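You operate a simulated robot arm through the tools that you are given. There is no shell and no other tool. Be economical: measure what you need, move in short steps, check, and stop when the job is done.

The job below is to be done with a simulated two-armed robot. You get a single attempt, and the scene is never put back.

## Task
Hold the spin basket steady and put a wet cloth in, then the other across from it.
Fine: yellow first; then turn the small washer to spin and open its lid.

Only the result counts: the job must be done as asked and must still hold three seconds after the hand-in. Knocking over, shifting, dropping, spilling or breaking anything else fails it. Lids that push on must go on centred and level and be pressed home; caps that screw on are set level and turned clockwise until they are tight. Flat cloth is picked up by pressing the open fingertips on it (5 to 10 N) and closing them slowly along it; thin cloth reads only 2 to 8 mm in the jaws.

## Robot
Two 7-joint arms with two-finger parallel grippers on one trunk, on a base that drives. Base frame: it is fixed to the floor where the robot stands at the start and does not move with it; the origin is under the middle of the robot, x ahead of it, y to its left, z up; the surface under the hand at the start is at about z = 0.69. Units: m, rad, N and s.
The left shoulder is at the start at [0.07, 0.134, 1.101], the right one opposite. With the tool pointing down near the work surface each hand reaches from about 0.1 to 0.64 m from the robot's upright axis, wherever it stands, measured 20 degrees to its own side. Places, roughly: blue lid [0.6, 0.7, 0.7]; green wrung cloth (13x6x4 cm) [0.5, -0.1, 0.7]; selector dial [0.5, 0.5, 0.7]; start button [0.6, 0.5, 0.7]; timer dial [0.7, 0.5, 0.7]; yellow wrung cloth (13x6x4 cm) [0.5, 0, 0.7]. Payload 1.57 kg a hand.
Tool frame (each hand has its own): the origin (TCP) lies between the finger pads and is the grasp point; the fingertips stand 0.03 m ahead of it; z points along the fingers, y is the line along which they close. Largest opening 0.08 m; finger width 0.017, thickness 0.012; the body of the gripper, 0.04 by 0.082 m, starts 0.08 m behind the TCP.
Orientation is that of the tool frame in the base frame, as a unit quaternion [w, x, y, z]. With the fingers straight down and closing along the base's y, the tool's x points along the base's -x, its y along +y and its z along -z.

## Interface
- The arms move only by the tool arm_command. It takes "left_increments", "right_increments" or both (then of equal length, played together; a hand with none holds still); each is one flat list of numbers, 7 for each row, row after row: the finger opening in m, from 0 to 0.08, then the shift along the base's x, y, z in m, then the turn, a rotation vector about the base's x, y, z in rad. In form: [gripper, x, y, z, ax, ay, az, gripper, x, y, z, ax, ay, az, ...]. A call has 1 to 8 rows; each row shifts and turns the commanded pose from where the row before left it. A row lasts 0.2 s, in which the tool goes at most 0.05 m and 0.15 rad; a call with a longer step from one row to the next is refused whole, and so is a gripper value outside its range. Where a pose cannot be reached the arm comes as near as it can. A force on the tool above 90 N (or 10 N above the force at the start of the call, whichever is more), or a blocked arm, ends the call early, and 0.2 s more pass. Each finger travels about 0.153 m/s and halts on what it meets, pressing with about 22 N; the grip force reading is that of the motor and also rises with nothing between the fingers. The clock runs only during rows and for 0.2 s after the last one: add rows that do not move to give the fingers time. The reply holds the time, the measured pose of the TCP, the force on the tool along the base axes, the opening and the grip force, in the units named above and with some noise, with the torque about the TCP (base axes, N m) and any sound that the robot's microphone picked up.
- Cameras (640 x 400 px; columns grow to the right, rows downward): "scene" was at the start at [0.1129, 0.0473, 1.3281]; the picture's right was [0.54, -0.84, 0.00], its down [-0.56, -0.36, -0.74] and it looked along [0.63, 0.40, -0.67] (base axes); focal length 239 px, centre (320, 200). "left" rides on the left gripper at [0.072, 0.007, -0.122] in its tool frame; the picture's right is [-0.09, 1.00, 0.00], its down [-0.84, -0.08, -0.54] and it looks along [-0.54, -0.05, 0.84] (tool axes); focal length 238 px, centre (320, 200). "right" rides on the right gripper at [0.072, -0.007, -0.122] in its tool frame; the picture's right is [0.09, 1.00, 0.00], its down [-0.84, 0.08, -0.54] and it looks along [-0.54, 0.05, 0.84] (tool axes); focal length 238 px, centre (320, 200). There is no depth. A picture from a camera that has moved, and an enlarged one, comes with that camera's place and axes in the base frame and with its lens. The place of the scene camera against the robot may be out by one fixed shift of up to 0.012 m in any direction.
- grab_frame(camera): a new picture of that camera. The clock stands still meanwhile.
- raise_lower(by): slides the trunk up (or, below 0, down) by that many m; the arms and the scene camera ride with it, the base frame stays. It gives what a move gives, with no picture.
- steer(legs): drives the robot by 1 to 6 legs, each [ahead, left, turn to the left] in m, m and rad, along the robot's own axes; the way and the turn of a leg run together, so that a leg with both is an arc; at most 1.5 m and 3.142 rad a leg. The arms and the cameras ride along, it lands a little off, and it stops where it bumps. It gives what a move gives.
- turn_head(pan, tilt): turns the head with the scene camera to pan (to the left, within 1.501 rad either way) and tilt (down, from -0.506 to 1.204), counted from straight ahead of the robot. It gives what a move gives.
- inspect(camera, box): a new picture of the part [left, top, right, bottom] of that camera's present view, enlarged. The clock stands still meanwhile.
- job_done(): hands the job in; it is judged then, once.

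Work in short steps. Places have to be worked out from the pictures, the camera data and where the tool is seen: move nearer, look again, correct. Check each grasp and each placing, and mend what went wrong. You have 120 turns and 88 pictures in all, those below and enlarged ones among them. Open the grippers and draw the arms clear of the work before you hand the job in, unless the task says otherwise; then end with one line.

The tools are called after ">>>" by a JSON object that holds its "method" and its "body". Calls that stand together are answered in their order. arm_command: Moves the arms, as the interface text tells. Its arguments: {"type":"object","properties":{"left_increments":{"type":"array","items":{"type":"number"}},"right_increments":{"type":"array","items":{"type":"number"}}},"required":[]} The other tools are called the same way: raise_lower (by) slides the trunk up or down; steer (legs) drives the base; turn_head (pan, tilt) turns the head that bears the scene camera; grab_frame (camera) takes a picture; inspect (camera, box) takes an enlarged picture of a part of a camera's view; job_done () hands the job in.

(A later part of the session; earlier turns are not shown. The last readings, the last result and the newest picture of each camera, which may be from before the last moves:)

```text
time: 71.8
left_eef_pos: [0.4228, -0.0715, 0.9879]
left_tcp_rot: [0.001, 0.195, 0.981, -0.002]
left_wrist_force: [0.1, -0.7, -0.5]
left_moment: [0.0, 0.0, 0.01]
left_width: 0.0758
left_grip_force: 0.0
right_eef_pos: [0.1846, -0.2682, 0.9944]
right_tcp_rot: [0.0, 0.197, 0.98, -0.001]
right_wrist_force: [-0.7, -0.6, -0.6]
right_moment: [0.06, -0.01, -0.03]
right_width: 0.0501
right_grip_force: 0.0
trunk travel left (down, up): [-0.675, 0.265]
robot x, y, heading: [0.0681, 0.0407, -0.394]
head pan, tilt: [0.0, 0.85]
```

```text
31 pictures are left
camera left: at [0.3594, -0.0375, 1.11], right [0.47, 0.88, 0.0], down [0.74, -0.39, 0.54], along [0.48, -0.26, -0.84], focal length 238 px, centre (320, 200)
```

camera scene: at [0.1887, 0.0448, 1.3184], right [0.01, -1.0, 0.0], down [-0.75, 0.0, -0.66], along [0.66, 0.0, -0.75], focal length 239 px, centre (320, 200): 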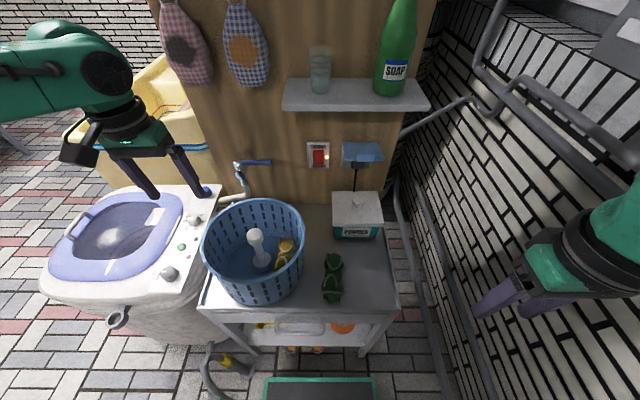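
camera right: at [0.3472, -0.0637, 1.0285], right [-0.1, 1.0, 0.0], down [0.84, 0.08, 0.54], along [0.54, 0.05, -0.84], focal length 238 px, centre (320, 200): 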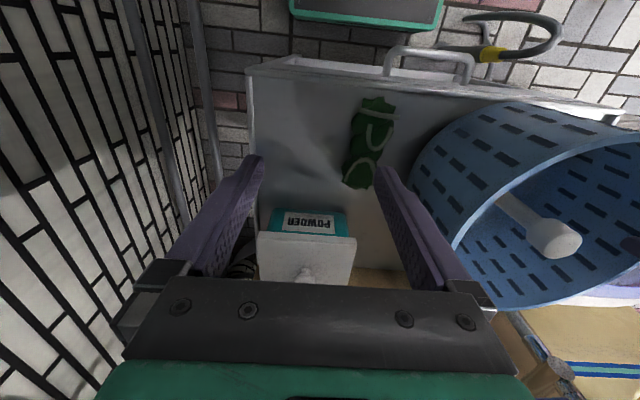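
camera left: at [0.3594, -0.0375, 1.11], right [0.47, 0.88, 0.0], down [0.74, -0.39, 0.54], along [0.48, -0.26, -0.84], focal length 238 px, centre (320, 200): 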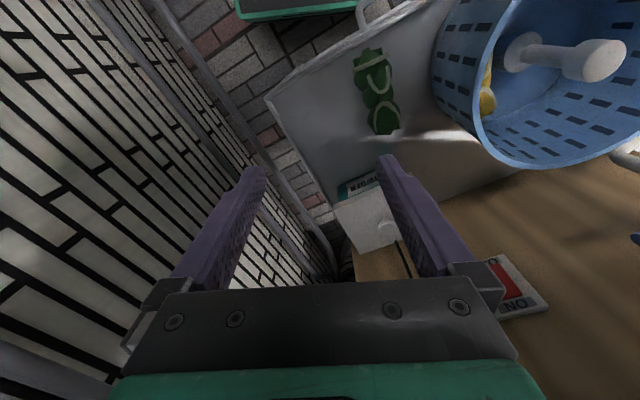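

Green computed at (0.458, 0.010). Moving left over it with yaw back to 0 and descending partway.

>>> {"method": "arm_command", "body": {"left_increments": [0.076, 0.011, 0.027, 0, 0, 0, 0.131, 0.076, 0.012, 0.027, 0, 0, 0, 0.131, 0.076, 0.012, 0.028, 0, 0, 0, 0.131, 0.076, 0, 0, -0.045, 0, 0, 0, 0.076, 0, 0, -0.045, 0, 0, 0, 0.076, 0, 0, -0.045, 0, 0, 0, 0.076, 0, 0, 0, 0, 0, 0]}}

>>> {"method": "grab_frame", "body": {"camera": "left"}}

```text
time: 73.5
left_eef_pos: [0.455, 0.008, 0.8536]
left_tcp_rot: [0.002, 0.001, 1.0, -0.002]
left_wrist_force: [0.6, 0.4, -0.8]
left_moment: [-0.02, 0.02, -0.02]
left_width: 0.076
left_grip_force: 0.1
right_eef_pos: [0.1842, -0.2695, 0.9949]
right_tcp_rot: [0.0, 0.197, 0.98, -0.001]
right_wrist_force: [-0.9, 0.2, 0.1]
right_moment: [0.05, -0.01, 0.0]
right_width: 0.05
right_grip_force: 0.0
trunk travel left (down, up): [-0.675, 0.265]
robot x, y, heading: [0.0687, 0.0456, -0.396]
head pan, tilt: [0.0, 0.85]
```

```text
30 pictures are left
camera left: at [0.3834, 0.0153, 0.9753], right [0.09, 1.0, 0.0], down [0.83, -0.08, 0.55], along [0.54, -0.05, -0.84], focal length 238 px, centre (320, 200)
```

left: 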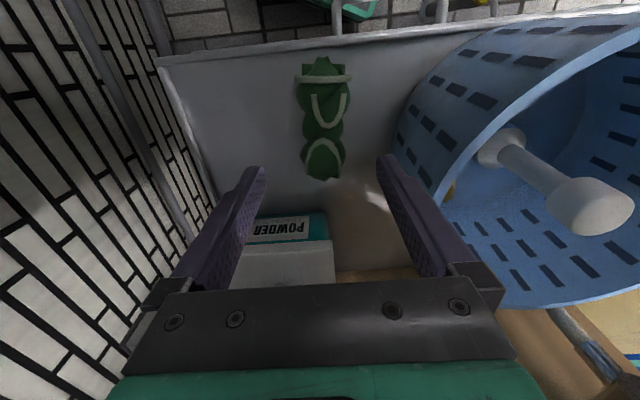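

Aligning 5 mm in y and descending, then closing.

>>> {"method": "arm_command", "body": {"left_increments": [0.076, 0.003, 0.005, -0.045, 0, 0, 0, 0.076, 0, 0, -0.045, 0, 0, 0, 0.076, 0, 0, -0.028, 0, 0, 0, 0.076, 0, 0, 0, 0, 0, 0, 0.055, 0, 0, 0, 0, 0, 0, 0.04, 0, 0, 0, 0, 0, 0, 0.02, 0, 0, 0, 0, 0, 0, 0.02, 0, 0, 0, 0, 0, 0]}}

>>> {"method": "arm_command", "body": {"left_increments": [0.02, 0, 0, 0.02, 0, 0, 0, 0.02, 0, 0, 0.04, 0, 0, 0, 0.02, 0, 0, 0.045, 0, 0, 0, 0.02, 0, 0, 0.045, 0, 0, 0, 0.02, 0, 0, 0.045, 0, 0, 0, 0.02, 0, 0, 0.045, 0, 0, 0, 0.02, 0, 0, 0, 0, 0, 0]}}

>>> {"method": "grab_frame", "body": {"camera": "left"}}

```text
time: 75.2
left_eef_pos: [0.4588, 0.0216, 0.7463]
left_tcp_rot: [0.002, 0.002, 1.0, -0.002]
left_wrist_force: [0.5, -0.7, 1.9]
left_moment: [0.01, -0.01, 0.02]
left_width: 0.0464
left_grip_force: 21.6
left hand out of reach, approached as far as the arm can: row 3
right_eef_pos: [0.184, -0.2696, 0.9949]
right_tcp_rot: [0.0, 0.197, 0.98, -0.001]
right_wrist_force: [0.2, 0.5, 0.8]
right_moment: [0.02, 0.01, 0.01]
right_width: 0.0499
right_grip_force: 0.0
trunk travel left (down, up): [-0.675, 0.265]
robot x, y, heading: [0.069, 0.0402, -0.392]
head pan, tilt: [0.0, 0.85]
```

```text
time: 76.8
left_eef_pos: [0.4603, 0.0241, 0.9883]
left_tcp_rot: [0.0, 0.001, 1.0, -0.002]
left_wrist_force: [0.1, 0.2, -2.2]
left_moment: [0.02, 0.0, -0.01]
left_width: 0.0462
left_grip_force: 22.0
right_eef_pos: [0.1849, -0.27, 0.9947]
right_tcp_rot: [-0.001, 0.197, 0.98, -0.001]
right_wrist_force: [0.0, 0.1, 0.3]
right_moment: [0.0, -0.02, 0.0]
right_width: 0.0501
right_grip_force: 0.0
trunk travel left (down, up): [-0.675, 0.265]
robot x, y, heading: [0.0676, 0.0408, -0.397]
head pan, tilt: [0.0, 0.85]
```

```text
29 pictures are left
camera left: at [0.3888, 0.0319, 1.1091], right [0.09, 1.0, 0.0], down [0.84, -0.08, 0.54], along [0.54, -0.05, -0.84], focal length 238 px, centre (320, 200)
```

left: 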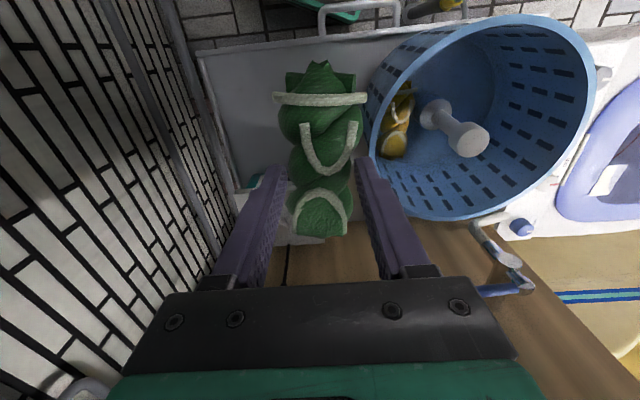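

Green is held (46 mm, ~2.2 N). Turning the robot back to heading 0; hands stay above rim height.

>>> {"method": "steer", "body": {"legs": [[0, 0, 0.396]]}}

>>> {"method": "arm_command", "body": {"left_increments": [0.02, 0.005, 0.02, 0.01, 0, 0, -0.1, 0.02, 0.01, 0.03, 0.01, 0, 0, -0.1, 0.02, 0.01, 0.03, 0, 0, 0, -0.1, 0.02, 0.01, 0.03, 0, 0, 0, -0.1, 0.02, 0, 0, 0, 0, 0, 0], "right_increments": [0.05, 0.03, 0.03, 0, 0, 0, 0, 0.05, 0.03, 0.04, 0, 0, 0, 0, 0.05, 0.03, 0.04, 0, 0, 0, 0, 0.05, 0.03, 0.04, 0, 0, 0, 0, 0.05, 0.02, 0.04, 0, 0, 0, 0]}}

>>> {"method": "grab_frame", "body": {"camera": "right"}}

```text
time: 78.4
left_eef_pos: [0.4393, 0.175, 0.9885]
left_tcp_rot: [0.002, -0.192, 0.981, -0.001]
left_wrist_force: [-0.6, -0.1, -2.3]
left_moment: [-0.01, -0.01, -0.05]
left_width: 0.0461
left_grip_force: 22.1
right_eef_pos: [0.2943, -0.2014, 0.9951]
right_tcp_rot: [0.001, 0.004, 1.0, -0.001]
right_wrist_force: [-0.2, 0.5, 0.1]
right_moment: [-0.02, 0.01, -0.01]
right_width: 0.0499
right_grip_force: 0.1
trunk travel left (down, up): [-0.675, 0.265]
robot x, y, heading: [0.0643, 0.042, -0.004]
head pan, tilt: [0.0, 0.85]
```

```text
time: 79.6
left_eef_pos: [0.4741, 0.2853, 1.0072]
left_tcp_rot: [0.002, 0.008, 1.0, -0.002]
left_wrist_force: [-0.1, 0.4, -1.8]
left_moment: [0.0, -0.02, -0.01]
left_width: 0.0457
left_grip_force: 22.1
right_eef_pos: [0.4363, -0.0086, 0.9937]
right_tcp_rot: [0.0, 0.005, 1.0, -0.002]
right_wrist_force: [-0.8, 0.1, -0.2]
right_moment: [-0.01, 0.03, 0.02]
right_width: 0.0498
right_grip_force: 0.0
trunk travel left (down, up): [-0.675, 0.265]
robot x, y, heading: [0.0682, 0.0431, -0.01]
head pan, tilt: [0.0, 0.85]
```

```text
28 pictures are left
camera right: at [0.3633, -0.0127, 1.1165], right [-0.08, 1.0, 0.0], down [0.84, 0.07, 0.54], along [0.54, 0.04, -0.84], focal length 238 px, centre (320, 200)
```

right: 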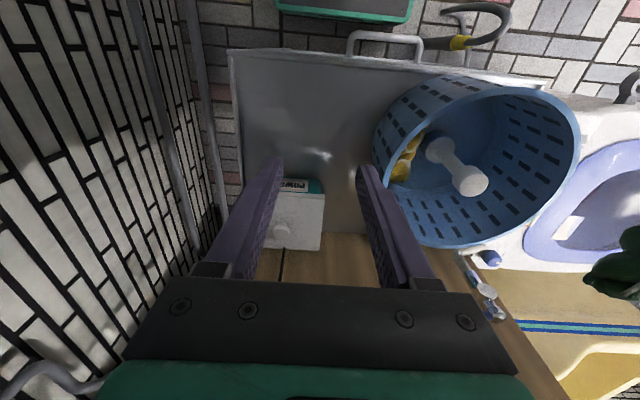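

Spindle is at (0.494, 0.1975), so the −y rim is near y≈0.083. Moving the right hand above it with a matching 0.1 rad lean.

>>> {"method": "arm_command", "body": {"right_increments": [0.05, 0.02, 0.03, 0, 0.03, 0, 0, 0.05, 0.02, 0.03, 0, 0.03, 0, 0, 0.05, 0.018, 0.03, -0.01, 0.038, 0, 0.01, 0.05, 0, 0, -0.044, 0, 0, 0, 0.05, 0, 0, 0, 0, 0, 0]}}

>>> {"method": "grab_frame", "body": {"camera": "right"}}

```text
time: 80.8
left_eef_pos: [0.4731, 0.2845, 1.0076]
left_tcp_rot: [0.002, 0.007, 1.0, -0.003]
left_wrist_force: [-0.8, 0.3, -1.8]
left_moment: [0.0, -0.04, -0.01]
left_width: 0.0459
left_grip_force: 22.3
right_eef_pos: [0.4905, 0.0779, 0.9405]
right_tcp_rot: [0.0, 0.0, 0.999, 0.048]
right_wrist_force: [-0.3, -0.4, 1.3]
right_moment: [-0.01, 0.02, 0.01]
right_width: 0.05
right_grip_force: 0.0
trunk travel left (down, up): [-0.675, 0.265]
robot x, y, heading: [0.0673, 0.0475, -0.009]
head pan, tilt: [0.0, 0.85]
```

```text
27 pictures are left
camera right: at [0.4186, 0.0604, 1.0612], right [-0.09, 0.99, 0.1], down [0.84, 0.03, 0.55], along [0.54, 0.13, -0.83], focal length 238 px, centre (320, 200)
```

right: 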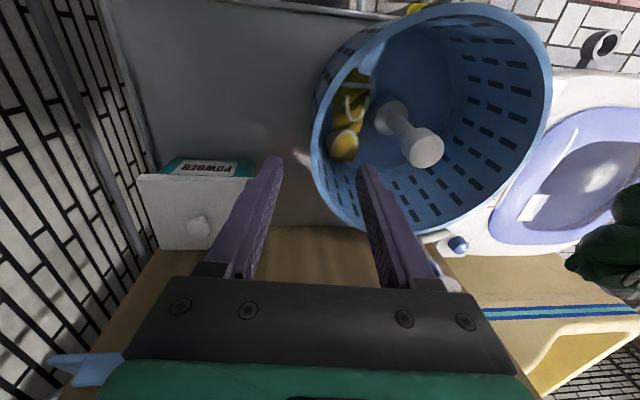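

Rim outer edge is at y≈0.079, nearly under the hand. Lowering to z≈0.852 and closing in steps.

>>> {"method": "arm_command", "body": {"right_increments": [0.05, 0.002, 0.001, -0.035, 0, 0, 0, 0.05, 0, 0, -0.035, 0, 0, 0, 0.04, 0, 0, -0.018, 0, 0, 0, 0.025, 0, 0, 0, 0, 0, 0, 0.02, 0, 0, 0, 0, 0, 0]}}

>>> {"method": "inspect", "body": {"camera": "right", "box": [220, 100, 440, 290]}}

```text
time: 82.0
left_eef_pos: [0.4732, 0.2827, 1.0092]
left_tcp_rot: [0.003, 0.007, 1.0, -0.002]
left_wrist_force: [-0.6, 0.5, -2.3]
left_moment: [-0.03, -0.04, 0.01]
left_width: 0.0452
left_grip_force: 22.1
right_eef_pos: [0.4918, 0.0795, 0.8516]
right_tcp_rot: [-0.001, 0.0, 0.999, 0.048]
right_wrist_force: [-0.3, -0.4, -0.5]
right_moment: [0.0, 0.0, -0.01]
right_width: 0.0202
right_grip_force: 0.0
trunk travel left (down, up): [-0.675, 0.265]
robot x, y, heading: [0.0653, 0.0456, -0.008]
head pan, tilt: [0.0, 0.85]
```

```text
2.11 times, centred on (330, 195) of right
camera zoom: at [0.4201, 0.0614, 0.9726], right [-0.09, 0.99, 0.1], down [0.84, 0.03, 0.55], along [0.54, 0.13, -0.83], focal length 502 px, centre (299, 210)
```

zoom: 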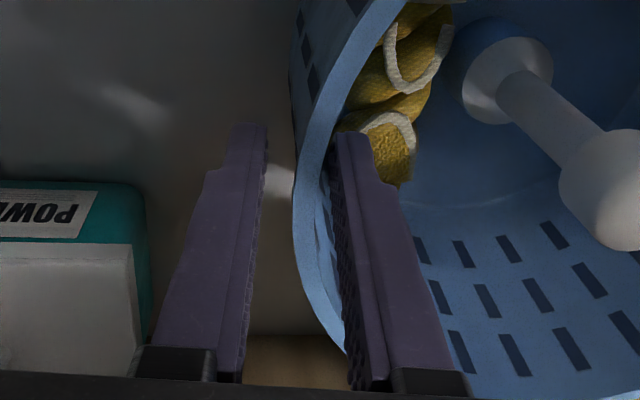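

Wall is ~2 mm toward the inner finger; shifting +2 mm and closing.

>>> {"method": "arm_command", "body": {"right_increments": [0.02, 0, 0.002, 0, 0, 0, 0, 0.014, 0, 0, 0, 0, 0, 0, 0.01, 0, 0, 0, 0, 0, 0, 0.007, 0, 0, 0, 0, 0, 0, 0.004, 0, 0, 0, 0, 0, 0, 0.001, 0, 0, 0, 0, 0, 0, 0, 0, 0, 0, 0, 0, 0]}}

>>> {"method": "grab_frame", "body": {"camera": "right"}}

```text
time: 83.6
left_eef_pos: [0.4747, 0.2842, 1.0081]
left_tcp_rot: [0.001, 0.007, 1.0, -0.002]
left_wrist_force: [0.1, 0.6, -0.9]
left_moment: [0.01, 0.03, 0.0]
left_width: 0.045
left_grip_force: 21.9
right_eef_pos: [0.4919, 0.0811, 0.8509]
right_tcp_rot: [0.0, 0.0, 0.999, 0.048]
right_wrist_force: [0.4, 0.7, 0.0]
right_moment: [-0.13, -0.15, 0.04]
right_width: 0.0037
right_grip_force: 22.3
trunk travel left (down, up): [-0.675, 0.265]
robot x, y, heading: [0.0713, 0.0443, -0.012]
head pan, tilt: [0.0, 0.85]
```

```text
25 pictures are left
camera right: at [0.4207, 0.0638, 0.9727], right [-0.09, 0.99, 0.1], down [0.84, 0.03, 0.55], along [0.54, 0.13, -0.83], focal length 238 px, centre (320, 200)
```

right: 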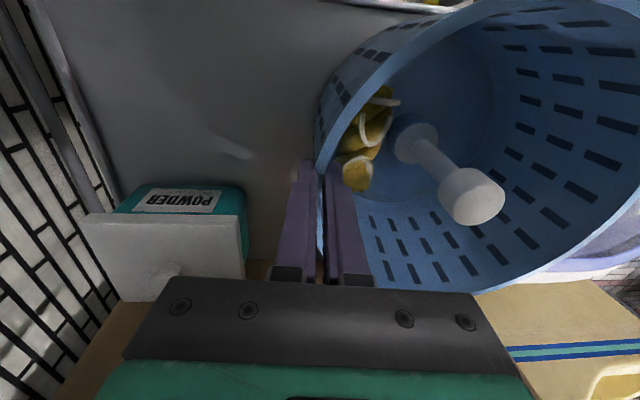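

Basket held by right at 3.7 mm. Left moves green above (0.497, 0.260) and lowers to just above the rim.

>>> {"method": "arm_command", "body": {"left_increments": [0.02, 0.011, -0.012, 0, 0, 0, 0, 0.02, 0.011, -0.012, 0, 0, 0, 0, 0.02, 0, 0, -0.04, 0, 0, 0, 0.02, 0, 0, -0.04, 0, 0, 0, 0.02, 0, 0, 0, 0, 0, 0]}}

>>> {"method": "grab_frame", "body": {"camera": "left"}}

```text
time: 84.8
left_eef_pos: [0.4954, 0.2618, 0.929]
left_tcp_rot: [0.001, 0.008, 1.0, -0.001]
left_wrist_force: [0.5, -0.2, -2.6]
left_moment: [0.0, 0.04, 0.02]
left_width: 0.0453
left_grip_force: 21.9
right_eef_pos: [0.4934, 0.0821, 0.8509]
right_tcp_rot: [-0.001, 0.0, 0.999, 0.048]
right_wrist_force: [0.1, 0.5, 0.8]
right_moment: [-0.26, -0.08, 0.0]
right_width: 0.0034
right_grip_force: 22.3
trunk travel left (down, up): [-0.675, 0.265]
robot x, y, heading: [0.0647, 0.0441, -0.006]
head pan, tilt: [0.0, 0.85]
```

```text
24 pictures are left
camera left: at [0.4235, 0.2697, 1.0494], right [0.11, 0.99, 0.0], down [0.83, -0.09, 0.54], along [0.54, -0.06, -0.84], focal length 238 px, centre (320, 200)
```

left: 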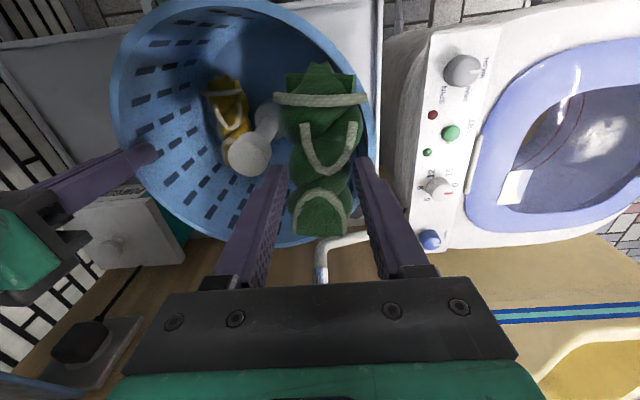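

Centred between spindle (edge y≈0.214) and wall (0.308). Lowering into the basket.

>>> {"method": "arm_command", "body": {"left_increments": [0.02, 0.003, -0.001, -0.04, 0, 0, 0, 0.02, 0, 0, -0.04, 0, 0, 0, 0.02, 0, 0, -0.03, 0, 0, 0, 0.02, 0, 0, -0.02, 0, 0, 0, 0.02, 0, 0, -0.015, 0, 0, 0, 0.02, 0, 0, 0, 0, 0, 0]}}

>>> {"method": "grab_frame", "body": {"camera": "left"}}

```text
time: 86.2
left_eef_pos: [0.4992, 0.2605, 0.7832]
left_tcp_rot: [0.002, 0.006, 1.0, -0.002]
left_wrist_force: [0.0, 0.0, -2.3]
left_moment: [0.02, 0.0, 0.0]
left_width: 0.0449
left_grip_force: 21.9
right_eef_pos: [0.492, 0.0815, 0.8507]
right_tcp_rot: [-0.001, 0.0, 0.999, 0.047]
right_wrist_force: [-0.7, -0.5, 0.1]
right_moment: [-0.26, -0.03, 0.01]
right_width: 0.0035
right_grip_force: 21.8
trunk travel left (down, up): [-0.675, 0.265]
robot x, y, heading: [0.0693, 0.043, -0.008]
head pan, tilt: [0.0, 0.85]
```

```text
23 pictures are left
camera left: at [0.427, 0.2683, 0.9032], right [0.11, 0.99, 0.0], down [0.83, -0.09, 0.54], along [0.54, -0.06, -0.84], focal length 238 px, centre (320, 200)
```

left: 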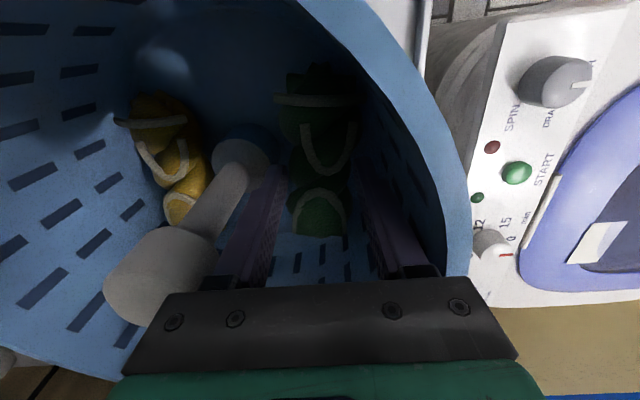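

No contact yet; lowering 10 mm more, releasing, and lifting straight out.

>>> {"method": "arm_command", "body": {"left_increments": [0.02, 0, 0, -0.01, 0, 0, 0, 0.02, 0, 0, 0, 0, 0, 0, 0.05, 0, 0, 0, 0, 0, 0, 0.06, 0, 0, 0, 0, 0, 0, 0.062, 0, 0, 0, 0, 0, 0]}}

>>> {"method": "arm_command", "body": {"left_increments": [0.058, 0, 0, 0.02, 0, 0, 0, 0.058, 0, 0, 0.035, 0, 0, 0, 0.058, 0, 0, 0.04, 0, 0, 0, 0.058, 0, 0, 0.045, 0, 0, 0, 0.058, 0, 0.01, 0.045, 0, 0, 0, 0.058, 0, 0.03, 0.03, 0, 0, 0, 0.058, 0, 0, 0, 0, 0, 0]}}

>>> {"method": "grab_frame", "body": {"camera": "left"}}

```text
time: 87.4
left_eef_pos: [0.4995, 0.259, 0.7726]
left_tcp_rot: [0.002, 0.008, 1.0, -0.002]
left_wrist_force: [-0.2, -6.0, 1.7]
left_moment: [0.09, 0.03, 0.03]
left_width: 0.0565
left_grip_force: 0.0
right_eef_pos: [0.4935, 0.0811, 0.8513]
right_tcp_rot: [0.0, -0.001, 0.999, 0.049]
right_wrist_force: [0.2, 5.9, 0.7]
right_moment: [-0.31, -0.38, 0.05]
right_width: 0.0039
right_grip_force: 22.2
trunk travel left (down, up): [-0.675, 0.265]
robot x, y, heading: [0.0661, 0.0456, -0.007]
head pan, tilt: [0.0, 0.85]
```

```text
time: 89.0
left_eef_pos: [0.4966, 0.2987, 0.9891]
left_tcp_rot: [0.001, 0.008, 1.0, -0.001]
left_wrist_force: [-0.7, 0.2, -0.1]
left_moment: [-0.01, 0.01, 0.0]
left_width: 0.0579
left_grip_force: 0.1
right_eef_pos: [0.4923, 0.0805, 0.8509]
right_tcp_rot: [0.001, 0.0, 0.999, 0.049]
right_wrist_force: [-0.6, 0.8, -0.4]
right_moment: [-0.35, -0.08, 0.08]
right_width: 0.0035
right_grip_force: 22.1
trunk travel left (down, up): [-0.675, 0.265]
robot x, y, heading: [0.066, 0.0418, -0.004]
head pan, tilt: [0.0, 0.85]
```

```text
22 pictures are left
camera left: at [0.4255, 0.3064, 1.1101], right [0.11, 0.99, 0.0], down [0.83, -0.09, 0.54], along [0.54, -0.06, -0.84], focal length 238 px, centre (320, 200)
```

left: 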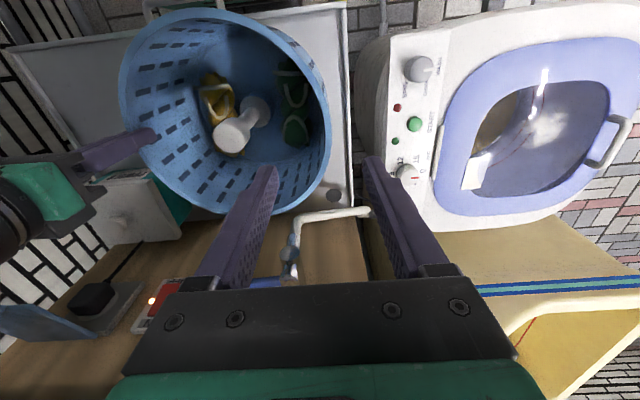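

Both cloths lie opposite one another. Now the right hand releases the rim and lifts, and both retract.

>>> {"method": "arm_command", "body": {"right_increments": [0.005, 0, 0, 0, 0, 0, 0, 0.01, 0, 0, 0, 0, 0, 0, 0.02, 0, 0, 0, 0, 0, 0, 0.036, 0, 0, 0, 0, 0, 0, 0.036, 0, 0, 0.03, 0, 0, 0, 0.036, 0, 0, 0.045, 0, 0, 0, 0.036, -0.02, -0.02, 0.04, 0, 0, 0, 0.036, -0.03, -0.03, 0.02, 0, 0, 0], "left_increments": [0.058, 0, 0, 0, 0, 0, 0, 0.058, -0.01, 0.02, 0, 0, 0, 0, 0.058, -0.02, 0.02, 0, 0, 0, 0, 0.04, -0.02, 0.02, 0, 0, 0, 0, 0.04, -0.02, 0.02, 0, 0, 0, 0, 0.04, -0.02, 0.01, 0, 0, 0, 0, 0.04, 0, 0, 0, 0, 0, 0, 0.04, 0, 0, 0, 0, 0, 0]}}

>>> {"method": "arm_command", "body": {"right_increments": [0.036, -0.03, -0.03, 0.01, 0, 0, 0, 0.036, -0.03, -0.03, 0, 0, 0, 0, 0.036, -0.03, -0.03, 0, 0, 0, 0, 0.036, -0.03, -0.02, 0, 0, 0, 0, 0.036, 0, 0, 0, 0, 0, 0]}}

>>> {"method": "grab_frame", "body": {"camera": "scene"}}

```text
time: 90.8
left_eef_pos: [0.408, 0.3874, 0.9878]
left_tcp_rot: [0.001, 0.008, 1.0, -0.001]
left_wrist_force: [0.8, 0.3, -0.2]
left_moment: [-0.01, 0.01, 0.0]
left_width: 0.0399
left_grip_force: 0.0
right_eef_pos: [0.4404, 0.0291, 0.9877]
right_tcp_rot: [0.0, -0.001, 0.999, 0.049]
right_wrist_force: [-0.6, -0.3, 0.0]
right_moment: [0.01, -0.02, -0.03]
right_width: 0.036
right_grip_force: 0.1
trunk travel left (down, up): [-0.675, 0.265]
robot x, y, heading: [0.0665, 0.0419, -0.005]
head pan, tilt: [0.0, 0.85]
```

```text
time: 92.0
left_eef_pos: [0.4095, 0.3881, 0.9866]
left_tcp_rot: [0.001, 0.007, 1.0, -0.001]
left_wrist_force: [-0.1, 0.2, -0.1]
left_moment: [0.0, 0.01, 0.02]
left_width: 0.04
left_grip_force: 0.0
right_eef_pos: [0.3233, -0.0774, 0.9968]
right_tcp_rot: [-0.001, -0.001, 0.999, 0.048]
right_wrist_force: [-0.2, 0.5, 0.7]
right_moment: [-0.03, 0.01, 0.01]
right_width: 0.0359
right_grip_force: 0.1
trunk travel left (down, up): [-0.675, 0.265]
robot x, y, heading: [0.0715, 0.0453, -0.003]
head pan, tilt: [0.0, 0.85]
```

```text
21 pictures are left
camera scene: at [0.1888, 0.0447, 1.3184], right [-0.01, -1.0, 0.0], down [-0.75, 0.0, -0.66], along [0.66, -0.01, -0.75], focal length 239 px, centre (320, 200)
```

scene: 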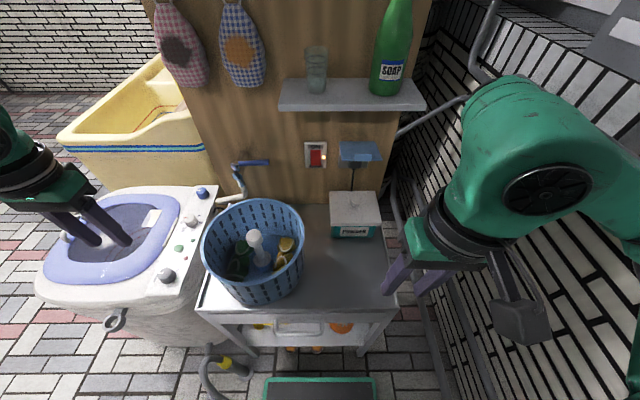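

Basket is loaded and steady. Now the washer: the selector knob triangulates to about (0.472, 0.456, top ≈0.69). I lower the trunk 0.15 m for reach and bring the left hand above it.

>>> {"method": "raise_lower", "body": {"by": -0.15}}

>>> {"method": "arm_command", "body": {"left_increments": [0.06, 0.01, 0.01, 0, 0, 0, 0, 0.06, 0.016, 0.018, 0, 0, 0, 0, 0.06, 0.016, 0.018, 0, 0, 0, 0, 0.06, 0.016, 0.018, -0.01, 0, 0, 0, 0.06, 0.004, 0.004, -0.01, 0, 0, 0, 0.06, 0, 0, 0, 0, 0, 0]}}

>>> {"method": "grab_frame", "body": {"camera": "left"}}

```text
time: 93.8
left_eef_pos: [0.4085, 0.3886, 0.8376]
left_tcp_rot: [0.001, 0.007, 1.0, -0.002]
left_wrist_force: [0.8, -0.1, -0.7]
left_moment: [-0.03, 0.01, -0.01]
left_width: 0.04
left_grip_force: 0.1
right_eef_pos: [0.3218, -0.0785, 0.8484]
right_tcp_rot: [-0.001, 0.0, 0.999, 0.048]
right_wrist_force: [0.0, -0.4, -0.4]
right_moment: [-0.03, -0.03, 0.0]
right_width: 0.0361
right_grip_force: 0.1
trunk travel left (down, up): [-0.525, 0.415]
robot x, y, heading: [0.0684, 0.0416, -0.006]
head pan, tilt: [0.0, 0.85]
```

```text
time: 95.2
left_eef_pos: [0.4708, 0.4564, 0.8186]
left_tcp_rot: [0.002, 0.007, 1.0, -0.001]
left_wrist_force: [0.1, 0.0, -0.4]
left_moment: [0.02, 0.01, 0.01]
left_width: 0.0601
left_grip_force: 0.0
right_eef_pos: [0.3222, -0.0778, 0.8475]
right_tcp_rot: [-0.001, 0.001, 0.999, 0.048]
right_wrist_force: [-0.3, 0.0, 0.5]
right_moment: [0.01, 0.03, 0.01]
right_width: 0.0361
right_grip_force: 0.0
trunk travel left (down, up): [-0.525, 0.415]
robot x, y, heading: [0.0682, 0.0428, -0.003]
head pan, tilt: [0.0, 0.85]
```

```text
20 pictures are left
camera left: at [0.3982, 0.4648, 0.9392], right [0.11, 0.99, 0.0], down [0.83, -0.09, 0.54], along [0.54, -0.06, -0.84], focal length 238 px, centre (320, 200)
```

left: 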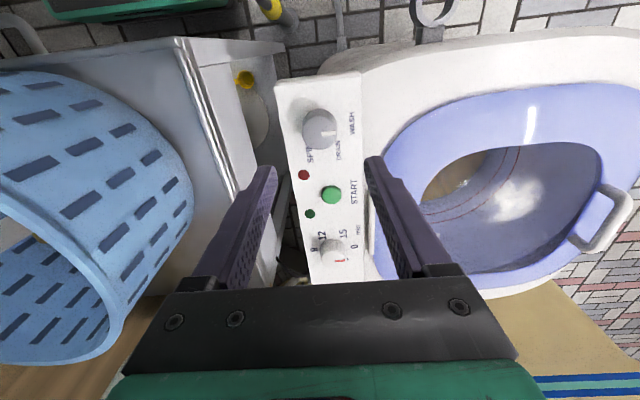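

Hand is right above the knob. Zooming in on the dial's pointer and labels.

>>> {"method": "inspect", "body": {"camera": "left", "box": [275, 85, 375, 185]}}

```text
4.00 times, centred on (325, 135) of left
camera zoom: at [0.3982, 0.4648, 0.9392], right [0.11, 0.99, 0.0], down [0.83, -0.09, 0.54], along [0.54, -0.06, -0.84], focal length 953 px, centre (300, 460)
```

zoom: 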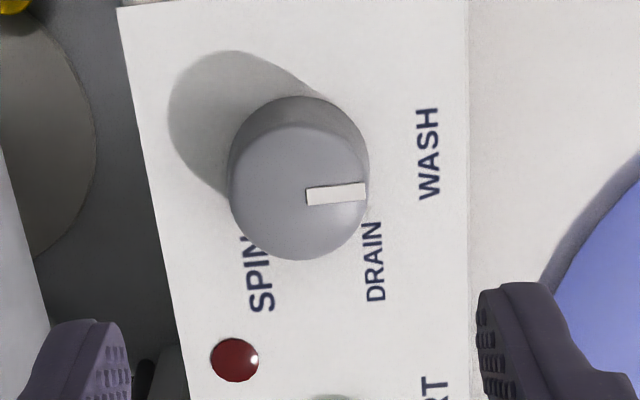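

Pointer is at WASH (+y, ~90°), DRAIN ~30°, SPIN ~−30°, so I must turn the knob 120° clockwise seen from above. Descending carefully to put the tips beside the knob.

>>> {"method": "arm_command", "body": {"left_increments": [0.06, 0.001, 0, -0.04, 0, 0, 0, 0.06, 0, 0, -0.035, 0, 0, 0, 0.06, 0, 0, -0.02, 0, 0, 0, 0.06, 0, 0, -0.007, 0, 0, 0, 0.06, 0, 0, -0.004, 0, 0, 0, 0.06, 0, 0, 0, 0, 0, 0]}}

>>> {"method": "inspect", "body": {"camera": "left", "box": [220, 85, 420, 235]}}

```text
time: 96.6
left_eef_pos: [0.4731, 0.4575, 0.7112]
left_tcp_rot: [0.002, 0.007, 1.0, -0.002]
left_wrist_force: [-0.6, 0.2, 0.0]
left_moment: [-0.04, -0.01, 0.0]
left_width: 0.0599
left_grip_force: 0.1
right_eef_pos: [0.3215, -0.0763, 0.8477]
right_tcp_rot: [-0.001, 0.0, 0.999, 0.048]
right_wrist_force: [0.6, 0.1, -0.1]
right_moment: [-0.02, 0.03, 0.01]
right_width: 0.0361
right_grip_force: 0.0
trunk travel left (down, up): [-0.525, 0.415]
robot x, y, heading: [0.0689, 0.0442, -0.012]
head pan, tilt: [0.0, 0.85]
```

```text
2.67 times, centred on (320, 160) of left
camera zoom: at [0.4, 0.4657, 0.8319], right [0.11, 0.99, 0.0], down [0.83, -0.09, 0.54], along [0.54, -0.06, -0.84], focal length 636 px, centre (320, 307)
```

zoom: 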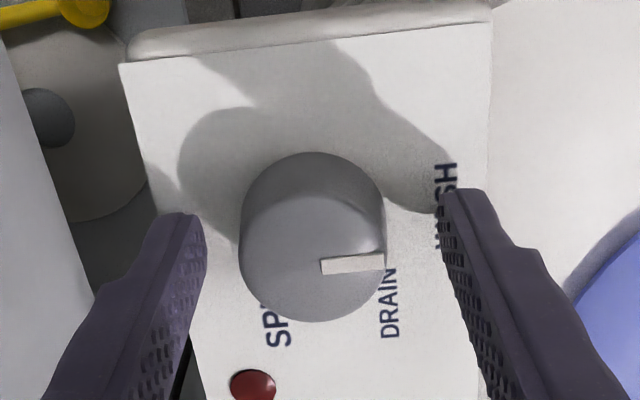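

Good alignment; shifting −2.5 mm in y, lowering 4 mm more, then closing on the knob.

>>> {"method": "arm_command", "body": {"left_increments": [0.06, 0, -0.0025, -0.004, 0, 0, 0, 0.05, 0, 0, 0, 0, 0, 0, 0.042, 0, 0, 0, 0, 0, 0, 0.036, 0, 0, 0, 0, 0, 0, 0.03, 0, 0, 0, 0, 0, 0, 0.03, 0, 0, 0, 0, 0, 0]}}

```text
time: 98.0
left_eef_pos: [0.4724, 0.4557, 0.7061]
left_tcp_rot: [0.002, 0.007, 1.0, -0.001]
left_wrist_force: [0.5, 4.9, -0.2]
left_moment: [0.86, -0.17, 0.03]
left_width: 0.0376
left_grip_force: 44.1
right_eef_pos: [0.3208, -0.0774, 0.8471]
right_tcp_rot: [-0.001, 0.0, 0.999, 0.048]
right_wrist_force: [-0.3, -0.3, -0.1]
right_moment: [-0.01, 0.03, 0.0]
right_width: 0.036
right_grip_force: 0.1
trunk travel left (down, up): [-0.525, 0.415]
robot x, y, heading: [0.0664, 0.0442, -0.007]
head pan, tilt: [0.0, 0.85]
```

Knob gripped (37.6 mm). Turning it clockwise by about 1.05 rad, watching torque.

>>> {"method": "arm_command", "body": {"left_increments": [0.03, 0, 0.0008, 0, 0, 0, -0.13, 0.03, 0, 0, 0, 0, 0, -0.13, 0.03, 0, 0, 0, 0, 0, -0.13, 0.03, 0, 0, 0, 0, 0, -0.13, 0.03, 0, 0, 0, 0, 0, -0.13, 0.03, 0, 0, 0, 0, 0, -0.13, 0.03, 0, 0, 0, 0, 0, -0.13, 0.03, 0, 0, 0, 0, 0, -0.14]}}

>>> {"method": "inspect", "body": {"camera": "left", "box": [220, 85, 420, 235]}}

```text
time: 99.8
left_eef_pos: [0.4732, 0.4554, 0.7072]
left_tcp_rot: [0.0, 0.508, 0.861, -0.002]
left_wrist_force: [9.6, 12.2, -2.6]
left_moment: [0.92, -0.39, 0.03]
left_width: 0.0375
left_grip_force: 43.9
right_eef_pos: [0.3229, -0.0756, 0.8474]
right_tcp_rot: [-0.001, 0.0, 0.999, 0.047]
right_wrist_force: [-0.4, 0.2, 0.4]
right_moment: [0.0, -0.02, -0.01]
right_width: 0.0359
right_grip_force: 0.2
trunk travel left (down, up): [-0.525, 0.415]
robot x, y, heading: [0.0666, 0.0444, -0.008]
head pan, tilt: [0.0, 0.85]
```

```text
2.67 times, centred on (320, 160) of left
camera zoom: at [0.4442, 0.5234, 0.828], right [0.92, 0.4, 0.0], down [0.34, -0.77, 0.55], along [0.22, -0.5, -0.84], focal length 636 px, centre (320, 307)
```

zoom: 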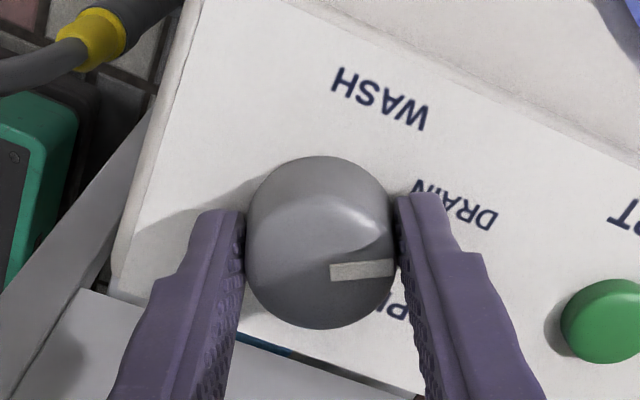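

The knob followed to ≈DRAIN. Opening, rotating the hand back, and taking a second bite.

>>> {"method": "arm_command", "body": {"left_increments": [0.06, 0, 0, 0, 0, 0, 0, 0.06, 0, 0, 0, 0, 0, 0.15, 0.06, 0, 0, 0, 0, 0, 0.15, 0.06, 0, 0, 0, 0, 0, 0.15, 0.06, 0, 0, 0, 0, 0, 0.15, 0.06, 0, 0, 0, 0, 0, 0.15, 0.06, 0, 0, 0, 0, 0, 0.15, 0.06, 0, 0, 0, 0, 0, 0.15]}}

>>> {"method": "inspect", "body": {"camera": "left", "box": [220, 85, 420, 235]}}

```text
time: 101.6
left_eef_pos: [0.4714, 0.4552, 0.7079]
left_tcp_rot: [0.002, 0.006, 1.0, -0.001]
left_wrist_force: [-0.2, 0.4, 0.6]
left_moment: [0.01, 0.01, 0.0]
left_width: 0.06
left_grip_force: 0.2
right_eef_pos: [0.3217, -0.078, 0.8486]
right_tcp_rot: [-0.001, 0.001, 0.999, 0.048]
right_wrist_force: [-0.5, 1.1, 0.2]
right_moment: [-0.01, -0.03, 0.02]
right_width: 0.0358
right_grip_force: 0.0
trunk travel left (down, up): [-0.525, 0.415]
robot x, y, heading: [0.0694, 0.0422, -0.001]
head pan, tilt: [0.0, 0.85]
```

```text
2.67 times, centred on (320, 160) of left
camera zoom: at [0.3984, 0.463, 0.8291], right [0.1, 0.99, 0.0], down [0.83, -0.09, 0.54], along [0.54, -0.06, -0.84], focal length 636 px, centre (320, 307)
```

zoom: 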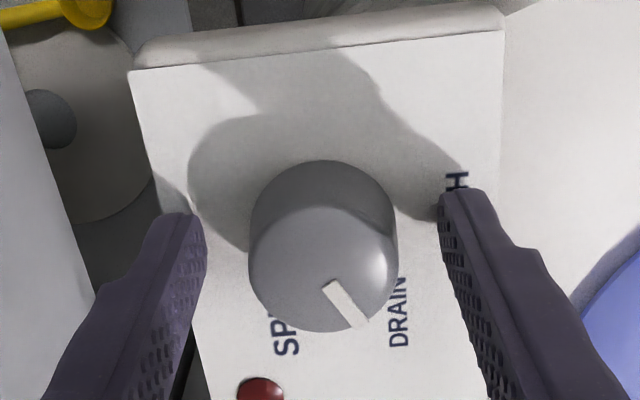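

Pointer is exactly on DRAIN (30°). Second bite: close and turn another 1.05 rad clockwise.

>>> {"method": "arm_command", "body": {"left_increments": [0.05, 0, 0, -0.002, 0, 0, 0, 0.04, 0, 0, 0, 0, 0, 0, 0.03, 0, 0, 0, 0, 0, 0, 0.03, 0, 0, 0, 0, 0, 0]}}

>>> {"method": "arm_command", "body": {"left_increments": [0.03, 0, 0, 0, 0, 0, -0.132, 0.03, 0, 0, 0, 0, 0, -0.132, 0.03, 0, 0, 0, 0, 0, -0.132, 0.03, 0, 0, 0, 0, 0, -0.132, 0.03, 0, 0, 0, 0, 0, -0.132, 0.03, 0, 0, 0, 0, 0, -0.132, 0.03, 0, 0, 0, 0, 0, -0.132, 0.03, 0, 0, 0, 0, 0, -0.132]}}

>>> {"method": "arm_command", "body": {"left_increments": [0.045, 0, 0, 0, 0, 0, 0, 0.06, 0, 0, 0, 0, 0, 0, 0.06, 0, 0, 0.02, 0, 0, 0, 0.06, 0, 0, 0.04, 0, 0, 0.13, 0.06, 0, 0, 0.04, 0, 0, 0.15, 0.06, 0, 0, 0.02, 0, 0, 0.15, 0.06, 0, 0, 0, 0, 0, 0.15, 0.06, 0, 0, 0, 0, 0, 0.15]}}

>>> {"method": "grab_frame", "body": {"camera": "left"}}

```text
time: 102.6
left_eef_pos: [0.4707, 0.4546, 0.7061]
left_tcp_rot: [0.002, 0.008, 1.0, -0.001]
left_wrist_force: [0.4, 2.2, 0.3]
left_moment: [0.46, 0.2, -0.02]
left_width: 0.0373
left_grip_force: 43.6
right_eef_pos: [0.3207, -0.0776, 0.847]
right_tcp_rot: [-0.001, 0.0, 0.999, 0.048]
right_wrist_force: [0.3, -0.3, -0.3]
right_moment: [0.0, 0.0, 0.02]
right_width: 0.0359
right_grip_force: 0.0
trunk travel left (down, up): [-0.525, 0.415]
robot x, y, heading: [0.0698, 0.0417, -0.013]
head pan, tilt: [0.0, 0.85]
```

```text
time: 104.4
left_eef_pos: [0.473, 0.4569, 0.7064]
left_tcp_rot: [0.001, 0.511, 0.86, -0.001]
left_wrist_force: [5.9, 20.9, 10.0]
left_moment: [-0.04, -0.1, 0.22]
left_width: 0.0372
left_grip_force: 43.7
right_eef_pos: [0.3217, -0.076, 0.848]
right_tcp_rot: [0.0, 0.0, 0.999, 0.047]
right_wrist_force: [-0.1, 0.7, -0.4]
right_moment: [0.01, 0.01, -0.01]
right_width: 0.0359
right_grip_force: 0.1
trunk travel left (down, up): [-0.525, 0.415]
robot x, y, heading: [0.0685, 0.0433, -0.01]
head pan, tilt: [0.0, 0.85]
```

```text
time: 106.2
left_eef_pos: [0.4723, 0.4544, 0.8251]
left_tcp_rot: [0.001, 0.169, 0.986, -0.002]
left_wrist_force: [-1.3, 0.9, 0.3]
left_moment: [0.01, -0.04, 0.0]
left_width: 0.0601
left_grip_force: 0.0
right_eef_pos: [0.3213, -0.0772, 0.846]
right_tcp_rot: [-0.001, 0.0, 0.999, 0.048]
right_wrist_force: [-0.1, 0.9, -0.1]
right_moment: [0.04, -0.01, 0.0]
right_width: 0.0361
right_grip_force: 0.1
trunk travel left (down, up): [-0.525, 0.415]
robot x, y, heading: [0.0672, 0.0438, -0.013]
head pan, tilt: [0.0, 0.85]
```

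```text
15 pictures are left
camera left: at [0.4056, 0.4852, 0.9476], right [0.42, 0.91, 0.0], down [0.76, -0.35, 0.54], along [0.49, -0.23, -0.84], focal length 238 px, centre (320, 200)
```

left: 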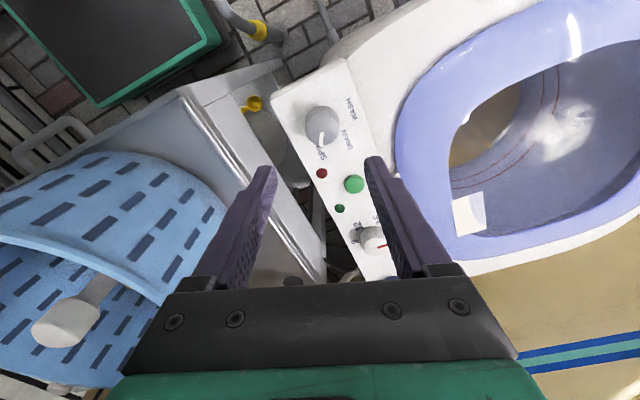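

The dial now points to SPIN. Next, the lid: its handle triangulates to ≈(0.63, 0.82, 0.68), hinge at y≈0.52. The right arm suits this best, so I retract the left hand and drive back, left, turn +0.3 rad, and forward.

>>> {"method": "arm_command", "body": {"left_increments": [0.05, -0.03, 0.02, 0.02, 0, 0, 0.11, 0.05, -0.04, 0.02, 0.02, 0, 0, 0.11, 0.05, -0.04, 0.02, 0.02, 0, 0, 0.1, 0.05, 0, 0.02, 0, 0, 0, 0, 0.05, 0, 0, 0, 0, 0, 0], "right_increments": [0.036, -0.02, 0, 0.03, -0.03, 0, 0, 0.036, -0.02, 0, 0.03, -0.03, 0, 0, 0.036, -0.02, 0, 0.02, -0.035, 0, 0, 0.036, 0, 0, 0, 0, 0, 0, 0.06, 0, 0, 0, 0, 0, 0]}}

>>> {"method": "steer", "body": {"legs": [[-0.1, 0, 0], [0, 0.717, 0], [0, 0, 0.31], [0.09, 0, 0]]}}

>>> {"method": "turn_head", "body": {"pan": -0.3, "tilt": 0.85}}

>>> {"method": "grab_frame", "body": {"camera": "scene"}}

```text
time: 107.4
left_eef_pos: [0.3607, 0.5349, 0.8883]
left_tcp_rot: [0.001, 0.011, 1.0, -0.002]
left_wrist_force: [0.5, 0.6, -0.1]
left_moment: [0.02, 0.01, 0.01]
left_width: 0.05
left_grip_force: 0.0
right_eef_pos: [0.2617, -0.0767, 0.9297]
right_tcp_rot: [0.001, -0.001, 1.0, 0.001]
right_wrist_force: [-0.1, 0.9, -0.2]
right_moment: [-0.01, -0.02, 0.02]
right_width: 0.0603
right_grip_force: 0.0
trunk travel left (down, up): [-0.525, 0.415]
robot x, y, heading: [0.0642, 0.0421, -0.008]
head pan, tilt: [0.0, 0.85]
```

```text
time: 113.6
left_eef_pos: [0.1862, 1.3277, 0.8869]
left_tcp_rot: [0.001, -0.145, 0.989, -0.001]
left_wrist_force: [-0.6, 0.9, -0.9]
left_moment: [-0.03, 0.03, -0.01]
left_width: 0.0498
left_grip_force: 0.1
right_eef_pos: [0.2774, 0.7173, 0.9278]
right_tcp_rot: [-0.001, -0.155, 0.988, 0.001]
right_wrist_force: [0.0, -0.6, 0.1]
right_moment: [-0.01, 0.05, -0.01]
right_width: 0.0602
right_grip_force: 0.1
trunk travel left (down, up): [-0.525, 0.415]
robot x, y, heading: [0.0584, 0.7692, 0.304]
head pan, tilt: [0.0, 0.85]
```

```text
time: 114.4
left_eef_pos: [0.1843, 1.3269, 0.8872]
left_tcp_rot: [0.002, -0.144, 0.99, -0.002]
left_wrist_force: [-1.0, -0.3, 0.3]
left_moment: [-0.01, 0.02, 0.01]
left_width: 0.0499
left_grip_force: 0.1
right_eef_pos: [0.2756, 0.7156, 0.9262]
right_tcp_rot: [0.0, -0.156, 0.988, 0.001]
right_wrist_force: [-0.1, 0.5, 0.3]
right_moment: [0.01, 0.02, -0.01]
right_width: 0.06
right_grip_force: 0.1
trunk travel left (down, up): [-0.525, 0.415]
robot x, y, heading: [0.0569, 0.7723, 0.303]
head pan, tilt: [-0.3, 0.85]
```

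```text
14 pictures are left
camera scene: at [0.1739, 0.7866, 1.1685], right [0.0, -1.0, 0.0], down [-0.75, 0.0, -0.66], along [0.66, 0.0, -0.75], focal length 239 px, centre (320, 200)
```

scene: 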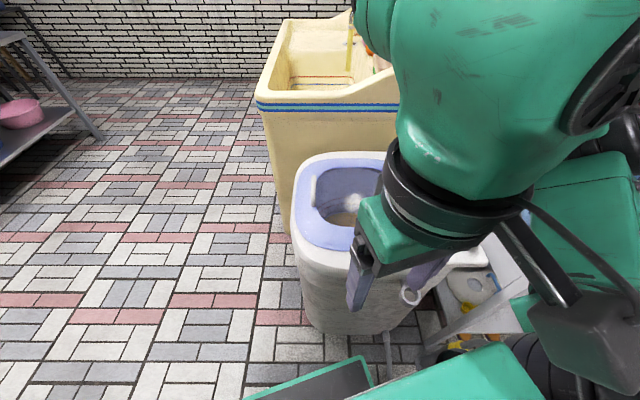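

Landed at (0.057, 0.772); the handle shows at ≈(0.635, 0.81). A further 4.5 cm forward, then bring the right hand near the handle with yaw 0.

>>> {"method": "steer", "body": {"legs": [[0.045, 0, 0]]}}

>>> {"method": "arm_command", "body": {"right_increments": [0.06, 0.03, 0.01, 0, 0, 0, -0.05, 0.06, 0.04, 0.01, 0, 0, 0, -0.05, 0.06, 0.04, 0.01, 0, 0, 0, -0.05, 0.06, 0.04, 0.012, -0.02, 0, 0, -0.05, 0.06, 0.04, 0.012, -0.02, 0, 0, -0.05, 0.06, 0.04, 0.012, -0.02, 0, 0, -0.05, 0.06, 0.04, 0.01, -0.02, 0, 0, 0, 0.06, 0.02, 0, 0, 0, 0, 0]}}

>>> {"method": "grab_frame", "body": {"camera": "right"}}

```text
time: 115.3
left_eef_pos: [0.2286, 1.3409, 0.8879]
left_tcp_rot: [0.002, -0.145, 0.989, -0.001]
left_wrist_force: [0.1, 0.1, -0.5]
left_moment: [-0.04, 0.06, -0.04]
left_width: 0.0501
left_grip_force: 0.1
right_eef_pos: [0.3199, 0.7294, 0.9276]
right_tcp_rot: [-0.001, -0.156, 0.988, 0.001]
right_wrist_force: [-0.3, 0.0, 0.1]
right_moment: [-0.02, -0.01, 0.03]
right_width: 0.0601
right_grip_force: 0.1
trunk travel left (down, up): [-0.525, 0.415]
robot x, y, heading: [0.1017, 0.7818, 0.302]
head pan, tilt: [-0.3, 0.85]
```

```text
time: 117.1
left_eef_pos: [0.2276, 1.3414, 0.8886]
left_tcp_rot: [0.002, -0.145, 0.989, -0.001]
left_wrist_force: [1.2, -0.3, 0.8]
left_moment: [-0.01, 0.01, -0.05]
left_width: 0.0498
left_grip_force: 0.0
right_eef_pos: [0.6091, 0.8054, 0.8493]
right_tcp_rot: [0.0, -0.007, 1.0, 0.0]
right_wrist_force: [1.0, 1.2, 0.1]
right_moment: [-0.01, 0.03, 0.02]
right_width: 0.06
right_grip_force: 0.1
trunk travel left (down, up): [-0.525, 0.415]
robot x, y, heading: [0.105, 0.782, 0.305]
head pan, tilt: [-0.3, 0.85]
```

```text
13 pictures are left
camera right: at [0.5381, 0.7988, 0.9716], right [-0.11, 0.99, 0.0], down [0.84, 0.09, 0.54], along [0.54, 0.06, -0.84], focal length 238 px, centre (320, 200)
```

right: 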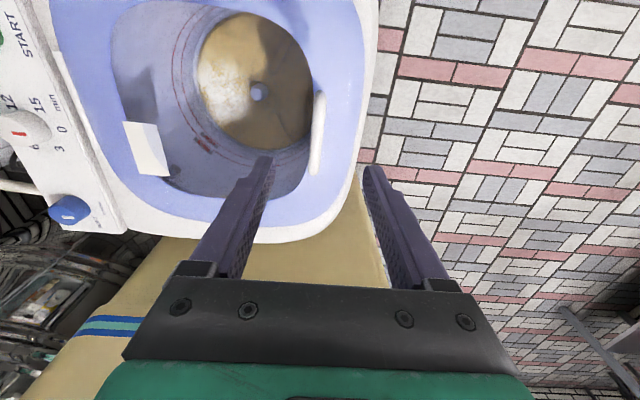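

Handle bar runs along x from 0.585 to 0.685 at y≈0.805. Moving over its middle and descending to just above it.

>>> {"method": "arm_command", "body": {"right_increments": [0.045, 0.012, 0, -0.03, 0, 0, 0, 0.045, 0.012, 0, -0.03, 0, 0, 0, 0.045, 0, 0, -0.03, 0, 0, 0, 0.045, 0, 0, -0.02, 0, 0, 0, 0.045, 0, 0, 0, 0, 0, 0]}}

>>> {"method": "grab_frame", "body": {"camera": "right"}}

```text
time: 118.3
left_eef_pos: [0.2273, 1.3411, 0.8883]
left_tcp_rot: [0.002, -0.145, 0.989, 0.0]
left_wrist_force: [-0.9, -0.1, -0.3]
left_moment: [-0.01, 0.0, 0.01]
left_width: 0.0502
left_grip_force: 0.1
right_eef_pos: [0.6333, 0.8046, 0.737]
right_tcp_rot: [-0.001, -0.007, 1.0, 0.001]
right_wrist_force: [0.3, 0.1, 0.1]
right_moment: [-0.01, 0.02, -0.04]
right_width: 0.0449
right_grip_force: 0.1
trunk travel left (down, up): [-0.525, 0.415]
robot x, y, heading: [0.1007, 0.7804, 0.301]
head pan, tilt: [-0.3, 0.85]
```

```text
12 pictures are left
camera right: at [0.5611, 0.7979, 0.86], right [-0.1, 0.99, 0.0], down [0.84, 0.09, 0.54], along [0.54, 0.06, -0.84], focal length 238 px, centre (320, 200)
```

right: 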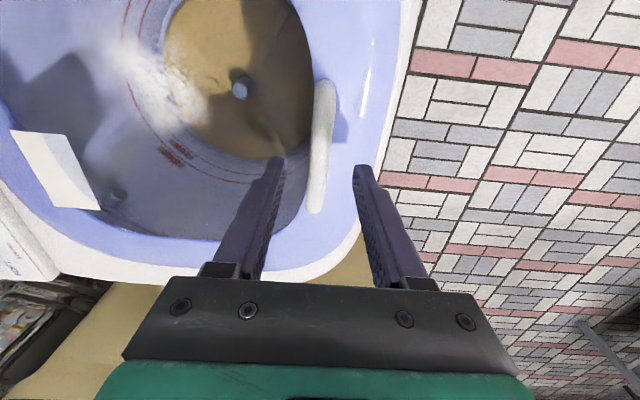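

The bar lies midway between the fingers. Descending another 38 mm slowly and closing.

>>> {"method": "arm_command", "body": {"right_increments": [0.045, 0, 0.001, -0.015, 0, 0, 0, 0.045, 0, 0, -0.012, 0, 0, 0, 0.045, 0, 0, -0.008, 0, 0, 0, 0.045, 0, 0, -0.004, 0, 0, 0, 0.03, 0, 0, 0, 0, 0, 0, 0.015, 0, 0, 0, 0, 0, 0, 0.0, 0, 0, 0, 0, 0, 0, 0.0, 0, 0, 0, 0, 0, 0]}}

>>> {"method": "grab_frame", "body": {"camera": "right"}}

```text
time: 120.1
left_eef_pos: [0.2216, 1.3362, 0.8916]
left_tcp_rot: [0.007, -0.145, 0.989, 0.0]
left_wrist_force: [-0.2, 0.0, 0.0]
left_moment: [0.03, 0.03, 0.01]
left_width: 0.0502
left_grip_force: 0.0
right_eef_pos: [0.6318, 0.8013, 0.7093]
right_tcp_rot: [0.008, -0.004, 1.0, 0.004]
right_wrist_force: [10.9, -37.6, 67.4]
right_moment: [-2.25, 0.1, 0.3]
right_width: 0.0204
right_grip_force: 22.3
trunk travel left (down, up): [-0.525, 0.415]
robot x, y, heading: [0.1005, 0.7841, 0.305]
head pan, tilt: [-0.3, 0.85]
```

```text
11 pictures are left
camera right: at [0.5575, 0.7933, 0.8303], right [-0.1, 1.0, 0.01], down [0.83, 0.08, 0.56], along [0.55, 0.06, -0.83], focal length 238 px, centre (320, 200)
```

right: 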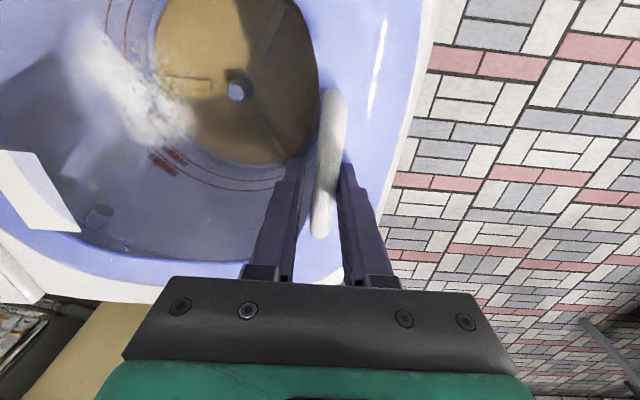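

Tips are pressing on the lid (67 N); the lid surface is at z≈0.68, so the bar is higher. Raising ~17 mm to relieve and re-close.

>>> {"method": "arm_command", "body": {"right_increments": [0.03, 0, 0, 0.01, 0, 0, 0, 0.03, 0, 0.001, 0.007, 0, 0, 0, 0.03, 0, 0, 0, 0, 0, 0, 0.02, 0, 0, 0, 0, 0, 0, 0.01, 0, 0, 0, 0, 0, 0, 0.0, 0, 0, 0, 0, 0, 0, 0, 0, 0, 0, 0, 0, 0]}}

```text
time: 121.7
left_eef_pos: [0.2279, 1.338, 0.8898]
left_tcp_rot: [0.002, -0.145, 0.989, 0.001]
left_wrist_force: [0.7, -0.1, 0.2]
left_moment: [0.01, 0.0, 0.01]
left_width: 0.0502
left_grip_force: 0.1
right_eef_pos: [0.6348, 0.8046, 0.7156]
right_tcp_rot: [-0.002, -0.005, 1.0, 0.0]
right_wrist_force: [-5.7, -19.6, -4.5]
right_moment: [-0.19, 0.31, -0.32]
right_width: 0.0138
right_grip_force: 30.9
trunk travel left (down, up): [-0.525, 0.415]
robot x, y, heading: [0.0963, 0.7826, 0.302]
head pan, tilt: [-0.3, 0.85]
```

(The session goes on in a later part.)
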